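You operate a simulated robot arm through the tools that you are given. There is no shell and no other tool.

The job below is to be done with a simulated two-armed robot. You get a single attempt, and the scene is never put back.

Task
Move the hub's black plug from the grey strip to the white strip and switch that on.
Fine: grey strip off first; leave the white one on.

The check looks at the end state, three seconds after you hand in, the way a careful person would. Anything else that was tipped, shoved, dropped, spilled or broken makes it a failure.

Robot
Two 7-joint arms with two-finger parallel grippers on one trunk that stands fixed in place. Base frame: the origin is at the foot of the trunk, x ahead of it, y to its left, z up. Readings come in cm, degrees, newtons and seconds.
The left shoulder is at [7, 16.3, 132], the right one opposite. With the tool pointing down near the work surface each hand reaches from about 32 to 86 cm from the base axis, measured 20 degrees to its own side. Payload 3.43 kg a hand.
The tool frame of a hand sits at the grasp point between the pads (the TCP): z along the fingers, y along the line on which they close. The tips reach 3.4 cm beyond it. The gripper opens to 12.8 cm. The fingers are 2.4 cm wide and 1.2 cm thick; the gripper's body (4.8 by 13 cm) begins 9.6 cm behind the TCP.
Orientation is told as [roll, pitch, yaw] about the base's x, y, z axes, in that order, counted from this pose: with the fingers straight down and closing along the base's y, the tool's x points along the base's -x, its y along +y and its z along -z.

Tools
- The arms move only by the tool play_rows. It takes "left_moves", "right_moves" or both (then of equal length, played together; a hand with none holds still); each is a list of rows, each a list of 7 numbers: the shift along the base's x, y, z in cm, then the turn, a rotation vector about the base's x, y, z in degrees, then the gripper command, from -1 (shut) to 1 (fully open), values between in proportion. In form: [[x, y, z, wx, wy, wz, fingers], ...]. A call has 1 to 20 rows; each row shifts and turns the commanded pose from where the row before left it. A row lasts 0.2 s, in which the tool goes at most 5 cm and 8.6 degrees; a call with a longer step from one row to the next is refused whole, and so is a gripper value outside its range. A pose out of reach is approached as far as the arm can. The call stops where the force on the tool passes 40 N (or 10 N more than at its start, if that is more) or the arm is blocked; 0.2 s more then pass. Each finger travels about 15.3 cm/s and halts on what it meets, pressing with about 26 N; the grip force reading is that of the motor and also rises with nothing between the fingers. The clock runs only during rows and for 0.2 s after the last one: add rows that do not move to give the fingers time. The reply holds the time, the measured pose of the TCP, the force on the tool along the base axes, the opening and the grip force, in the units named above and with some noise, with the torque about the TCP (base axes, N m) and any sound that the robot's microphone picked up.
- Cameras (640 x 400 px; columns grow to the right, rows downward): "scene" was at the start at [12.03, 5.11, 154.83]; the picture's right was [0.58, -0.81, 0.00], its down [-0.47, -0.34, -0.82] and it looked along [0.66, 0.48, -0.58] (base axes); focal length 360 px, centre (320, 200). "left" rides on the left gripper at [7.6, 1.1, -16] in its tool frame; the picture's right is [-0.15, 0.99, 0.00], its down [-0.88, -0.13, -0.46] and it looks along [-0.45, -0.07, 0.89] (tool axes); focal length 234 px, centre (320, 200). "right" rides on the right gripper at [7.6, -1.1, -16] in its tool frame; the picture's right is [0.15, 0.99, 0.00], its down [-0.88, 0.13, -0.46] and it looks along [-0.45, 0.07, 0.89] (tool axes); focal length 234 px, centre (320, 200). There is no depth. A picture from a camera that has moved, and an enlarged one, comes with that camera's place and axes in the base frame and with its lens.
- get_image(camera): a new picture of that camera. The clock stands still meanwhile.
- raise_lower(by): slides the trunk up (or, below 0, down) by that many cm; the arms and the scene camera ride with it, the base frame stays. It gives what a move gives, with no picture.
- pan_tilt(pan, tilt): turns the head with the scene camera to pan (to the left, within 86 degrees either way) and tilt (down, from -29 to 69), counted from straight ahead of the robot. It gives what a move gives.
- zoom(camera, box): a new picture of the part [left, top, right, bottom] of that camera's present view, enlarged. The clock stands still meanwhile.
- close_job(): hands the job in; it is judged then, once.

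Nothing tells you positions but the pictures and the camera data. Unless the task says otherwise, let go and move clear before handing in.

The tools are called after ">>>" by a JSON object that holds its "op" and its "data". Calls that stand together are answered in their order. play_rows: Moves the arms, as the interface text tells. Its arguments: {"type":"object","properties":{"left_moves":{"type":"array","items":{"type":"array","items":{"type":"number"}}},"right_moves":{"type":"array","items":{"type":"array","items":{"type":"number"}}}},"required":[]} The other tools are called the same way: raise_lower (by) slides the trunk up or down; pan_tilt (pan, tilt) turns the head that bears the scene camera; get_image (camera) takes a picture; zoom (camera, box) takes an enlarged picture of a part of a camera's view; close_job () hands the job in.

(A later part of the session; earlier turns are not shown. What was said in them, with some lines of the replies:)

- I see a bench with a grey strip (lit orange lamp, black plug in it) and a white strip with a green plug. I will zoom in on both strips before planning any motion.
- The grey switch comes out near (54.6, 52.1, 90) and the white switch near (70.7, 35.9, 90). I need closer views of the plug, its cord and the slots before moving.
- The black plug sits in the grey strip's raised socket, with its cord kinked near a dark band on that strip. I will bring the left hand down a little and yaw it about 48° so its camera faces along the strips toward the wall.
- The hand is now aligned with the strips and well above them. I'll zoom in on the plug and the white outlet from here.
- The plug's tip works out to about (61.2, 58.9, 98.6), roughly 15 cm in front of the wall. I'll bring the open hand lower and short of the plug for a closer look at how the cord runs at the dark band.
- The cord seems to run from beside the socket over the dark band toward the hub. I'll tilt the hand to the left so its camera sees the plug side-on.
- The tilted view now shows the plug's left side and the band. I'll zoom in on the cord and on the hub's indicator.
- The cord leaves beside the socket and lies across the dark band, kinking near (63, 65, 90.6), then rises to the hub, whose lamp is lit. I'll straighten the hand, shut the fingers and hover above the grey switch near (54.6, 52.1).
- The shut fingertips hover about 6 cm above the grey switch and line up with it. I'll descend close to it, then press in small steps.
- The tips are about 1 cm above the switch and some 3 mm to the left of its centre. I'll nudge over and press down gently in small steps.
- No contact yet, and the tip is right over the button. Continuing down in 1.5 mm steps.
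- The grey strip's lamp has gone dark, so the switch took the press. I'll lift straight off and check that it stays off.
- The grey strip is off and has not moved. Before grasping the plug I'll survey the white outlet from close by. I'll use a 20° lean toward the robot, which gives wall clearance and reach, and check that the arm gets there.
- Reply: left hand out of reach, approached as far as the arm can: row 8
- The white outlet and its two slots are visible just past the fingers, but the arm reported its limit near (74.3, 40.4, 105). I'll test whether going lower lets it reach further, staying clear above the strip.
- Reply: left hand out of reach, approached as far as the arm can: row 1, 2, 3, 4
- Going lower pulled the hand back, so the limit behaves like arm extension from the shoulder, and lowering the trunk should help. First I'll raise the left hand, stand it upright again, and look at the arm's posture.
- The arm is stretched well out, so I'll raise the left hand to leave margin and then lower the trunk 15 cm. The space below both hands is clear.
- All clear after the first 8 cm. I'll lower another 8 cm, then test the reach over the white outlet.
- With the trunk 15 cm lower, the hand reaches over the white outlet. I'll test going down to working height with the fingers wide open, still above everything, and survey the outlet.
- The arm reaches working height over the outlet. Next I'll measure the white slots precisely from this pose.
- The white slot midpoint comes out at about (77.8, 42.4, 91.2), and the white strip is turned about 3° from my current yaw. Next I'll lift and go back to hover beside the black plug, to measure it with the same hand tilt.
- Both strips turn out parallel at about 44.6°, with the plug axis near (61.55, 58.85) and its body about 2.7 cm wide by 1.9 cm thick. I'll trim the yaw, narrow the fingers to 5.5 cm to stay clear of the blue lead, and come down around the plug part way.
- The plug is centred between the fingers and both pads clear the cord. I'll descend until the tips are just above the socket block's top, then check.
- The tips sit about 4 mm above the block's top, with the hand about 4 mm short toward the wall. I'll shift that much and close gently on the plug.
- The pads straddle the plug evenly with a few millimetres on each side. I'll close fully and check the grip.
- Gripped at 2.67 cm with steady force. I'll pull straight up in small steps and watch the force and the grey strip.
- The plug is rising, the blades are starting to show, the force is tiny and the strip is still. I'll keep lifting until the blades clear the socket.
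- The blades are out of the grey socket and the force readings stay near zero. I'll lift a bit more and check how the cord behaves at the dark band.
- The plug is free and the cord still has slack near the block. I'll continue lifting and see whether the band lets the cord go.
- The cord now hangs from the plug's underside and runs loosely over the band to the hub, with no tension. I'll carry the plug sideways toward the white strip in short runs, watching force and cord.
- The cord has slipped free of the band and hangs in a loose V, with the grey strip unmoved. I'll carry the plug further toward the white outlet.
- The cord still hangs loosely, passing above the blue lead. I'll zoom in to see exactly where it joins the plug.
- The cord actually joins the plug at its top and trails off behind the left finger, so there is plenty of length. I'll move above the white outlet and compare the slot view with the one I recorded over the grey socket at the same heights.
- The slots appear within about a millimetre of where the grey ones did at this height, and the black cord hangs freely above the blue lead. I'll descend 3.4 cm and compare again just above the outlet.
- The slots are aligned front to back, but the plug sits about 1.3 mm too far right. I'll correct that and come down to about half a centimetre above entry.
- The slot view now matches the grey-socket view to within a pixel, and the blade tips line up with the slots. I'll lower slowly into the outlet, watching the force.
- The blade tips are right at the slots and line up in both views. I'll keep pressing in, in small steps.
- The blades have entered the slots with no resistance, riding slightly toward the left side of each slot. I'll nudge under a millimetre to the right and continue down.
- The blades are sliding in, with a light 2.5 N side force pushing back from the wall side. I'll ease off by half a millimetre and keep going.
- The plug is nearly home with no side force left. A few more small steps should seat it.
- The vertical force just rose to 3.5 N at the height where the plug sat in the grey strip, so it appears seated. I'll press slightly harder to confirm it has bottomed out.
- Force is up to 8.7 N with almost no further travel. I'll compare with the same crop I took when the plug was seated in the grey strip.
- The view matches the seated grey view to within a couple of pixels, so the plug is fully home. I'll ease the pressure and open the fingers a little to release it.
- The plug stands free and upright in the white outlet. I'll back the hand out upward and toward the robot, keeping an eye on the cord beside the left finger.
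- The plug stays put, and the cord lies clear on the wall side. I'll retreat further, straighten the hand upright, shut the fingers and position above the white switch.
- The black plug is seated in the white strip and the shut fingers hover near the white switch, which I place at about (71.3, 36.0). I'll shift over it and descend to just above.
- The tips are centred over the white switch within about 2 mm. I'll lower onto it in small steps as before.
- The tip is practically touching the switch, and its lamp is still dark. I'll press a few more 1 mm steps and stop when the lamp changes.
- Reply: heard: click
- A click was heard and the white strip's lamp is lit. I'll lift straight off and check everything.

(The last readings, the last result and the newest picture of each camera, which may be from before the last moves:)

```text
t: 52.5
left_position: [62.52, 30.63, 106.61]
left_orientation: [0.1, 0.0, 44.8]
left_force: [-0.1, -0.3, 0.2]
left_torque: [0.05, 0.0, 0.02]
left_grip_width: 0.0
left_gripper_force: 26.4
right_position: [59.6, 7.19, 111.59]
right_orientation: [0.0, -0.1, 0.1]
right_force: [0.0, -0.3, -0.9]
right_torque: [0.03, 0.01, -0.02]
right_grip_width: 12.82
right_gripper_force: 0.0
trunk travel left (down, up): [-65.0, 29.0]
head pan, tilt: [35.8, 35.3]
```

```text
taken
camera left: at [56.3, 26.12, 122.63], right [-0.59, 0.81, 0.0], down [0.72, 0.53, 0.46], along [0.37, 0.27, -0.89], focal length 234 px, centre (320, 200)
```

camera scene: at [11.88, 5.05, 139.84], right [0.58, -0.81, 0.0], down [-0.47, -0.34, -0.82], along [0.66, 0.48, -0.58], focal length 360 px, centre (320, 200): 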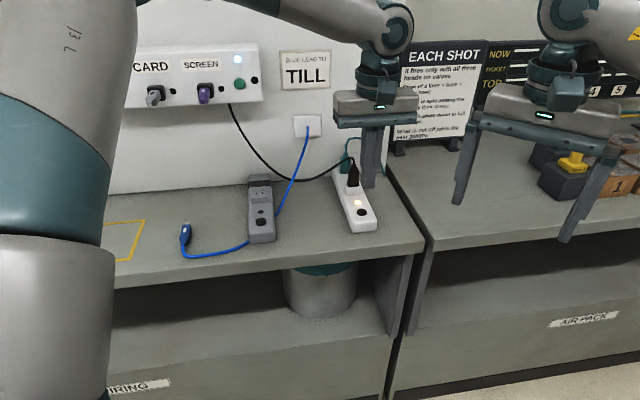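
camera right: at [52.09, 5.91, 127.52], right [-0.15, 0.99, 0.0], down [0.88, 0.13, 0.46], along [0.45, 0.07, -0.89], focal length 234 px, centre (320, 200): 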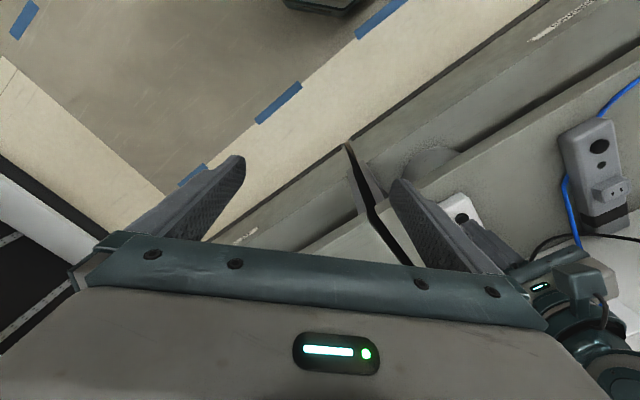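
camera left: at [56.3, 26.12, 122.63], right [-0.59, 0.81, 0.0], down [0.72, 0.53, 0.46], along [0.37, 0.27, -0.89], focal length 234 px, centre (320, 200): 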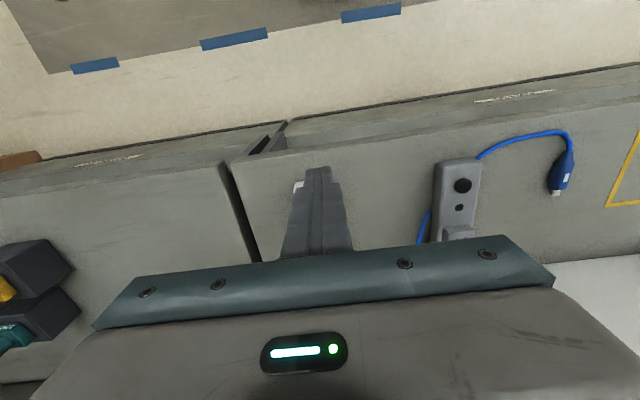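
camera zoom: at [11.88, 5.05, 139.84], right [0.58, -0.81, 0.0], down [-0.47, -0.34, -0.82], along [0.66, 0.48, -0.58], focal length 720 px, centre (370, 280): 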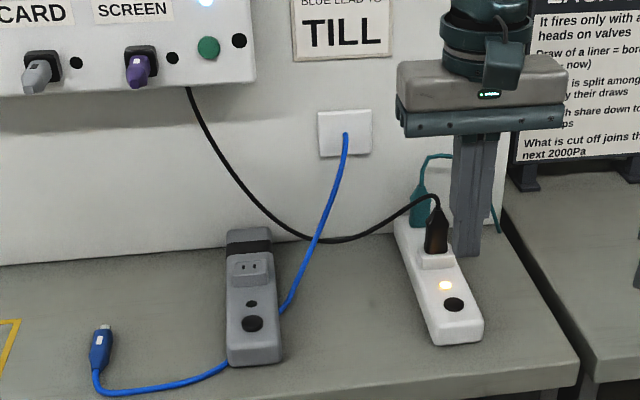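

The hub's lamp is back on, the white strip is lit and the grey one dark, with nothing else disturbed. I'll move the hand further clear and take a last close look.

>>> {"op": "play_rows", "data": {"left_moves": [[-2, 0.5, 2, 0, 0, 0, -1], [-2, 0.5, 2, 0, 0, 0, -1], [-2, 0.5, 2, 0, 0, 0, -1], [-2, 0.5, 2, 0, 0, 0, -0.5], [-2, 0.5, 1, 0, 0, 0, 0], [0, 0, 0, 0, 0, 0, 0], [0, 0, 0, 0, 0, 0, 0]]}}

>>> {"op": "get_image", "data": {"camera": "scene"}}

>>> {"op": "zoom", "data": {"camera": "scene", "box": [320, 120, 400, 240]}}

>>> {"op": "zoom", "data": {"camera": "scene", "box": [160, 30, 320, 260]}}

>>> {"op": "get_image", "data": {"camera": "left"}}

```text
t: 54.0
left_position: [52.81, 33.07, 115.37]
left_orientation: [0.0, 0.1, 44.6]
left_force: [0.8, -0.5, 0.0]
left_torque: [-0.03, -0.01, 0.02]
left_grip_width: 6.41
left_gripper_force: 0.1
right_position: [59.81, 7.16, 111.61]
right_orientation: [0.0, 0.0, 0.0]
right_force: [0.2, 0.4, -0.5]
right_torque: [-0.01, -0.02, 0.0]
right_grip_width: 12.82
right_gripper_force: 0.0
trunk travel left (down, up): [-65.0, 29.0]
head pan, tilt: [35.8, 35.3]
```

```text
taken
camera scene: at [11.99, 5.1, 139.83], right [0.58, -0.81, 0.0], down [-0.47, -0.34, -0.82], along [0.66, 0.48, -0.58], focal length 360 px, centre (320, 200)
```

scene: 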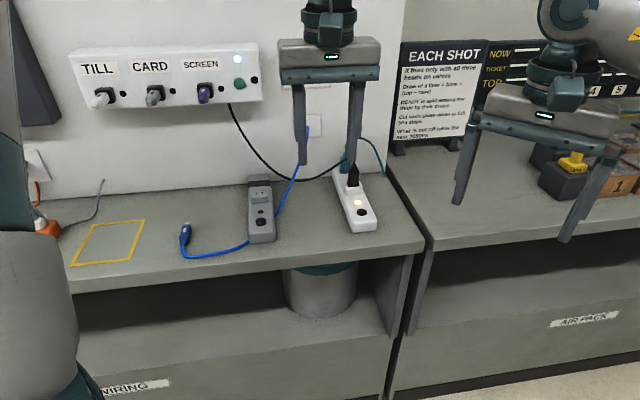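

```text
3.33 times, centred on (360, 180) of scene
camera zoom: at [11.99, 5.1, 139.83], right [0.58, -0.81, 0.0], down [-0.47, -0.34, -0.82], along [0.66, 0.48, -0.58], focal length 1200 px, centre (187, 267)
```

zoom: 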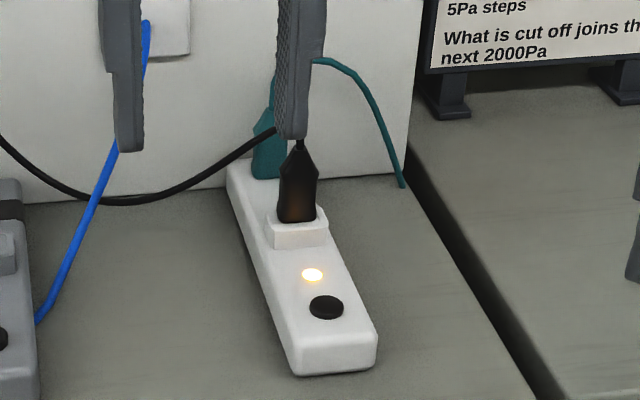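

```text
1.74 times, centred on (240, 145) of scene
camera zoom: at [11.99, 5.1, 139.83], right [0.58, -0.81, 0.0], down [-0.47, -0.34, -0.82], along [0.66, 0.48, -0.58], focal length 626 px, centre (459, 296)
```

zoom: 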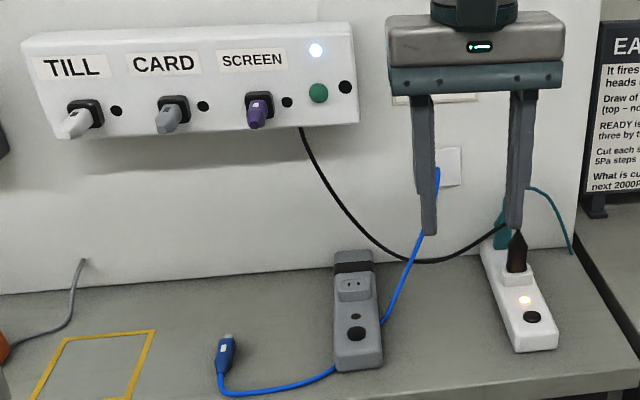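

```text
taken
camera left: at [46.54, 28.59, 131.52], right [-0.59, 0.81, 0.0], down [0.72, 0.53, 0.46], along [0.37, 0.27, -0.89], focal length 234 px, centre (320, 200)
```

left: 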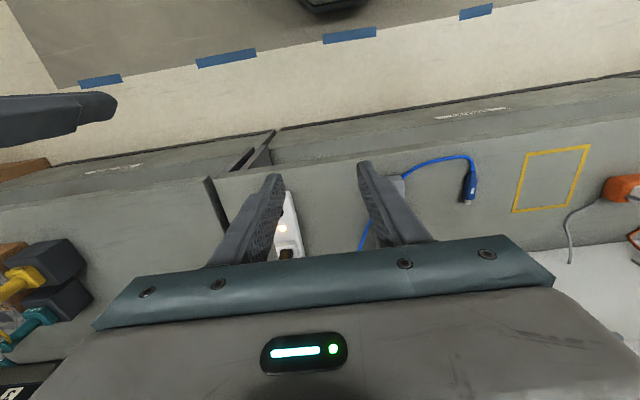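

The black plug is fully seated in the white strip, with that strip's lamp lit, the hub's lamp on and the grey strip off. Both hands are clear and nothing else has moved, so I'm handing the job in.

>>> {"op": "close_job", "data": {}}

```text
The job is handed in.
```

The hub's black plug is now in the white strip, and the white strip is switched on. I switched the grey strip off before pulling the plug.

- **White strip:** the plug is pushed fully home and the strip's lamp is lit.
- **Grey strip:** its lamp is dark and its socket is empty.
- **Hub:** its lamp went out while I moved the plug and came back on once the white strip was on.
- **Everything else:** both strips stayed where they were, and nothing else looks disturbed in the final pictures. The hub's cord now hangs loosely and crosses behind the blue lead.

To reach the white outlet I lowered the trunk by 15 cm and left it there. Both hands are empty and clear of the bench items.
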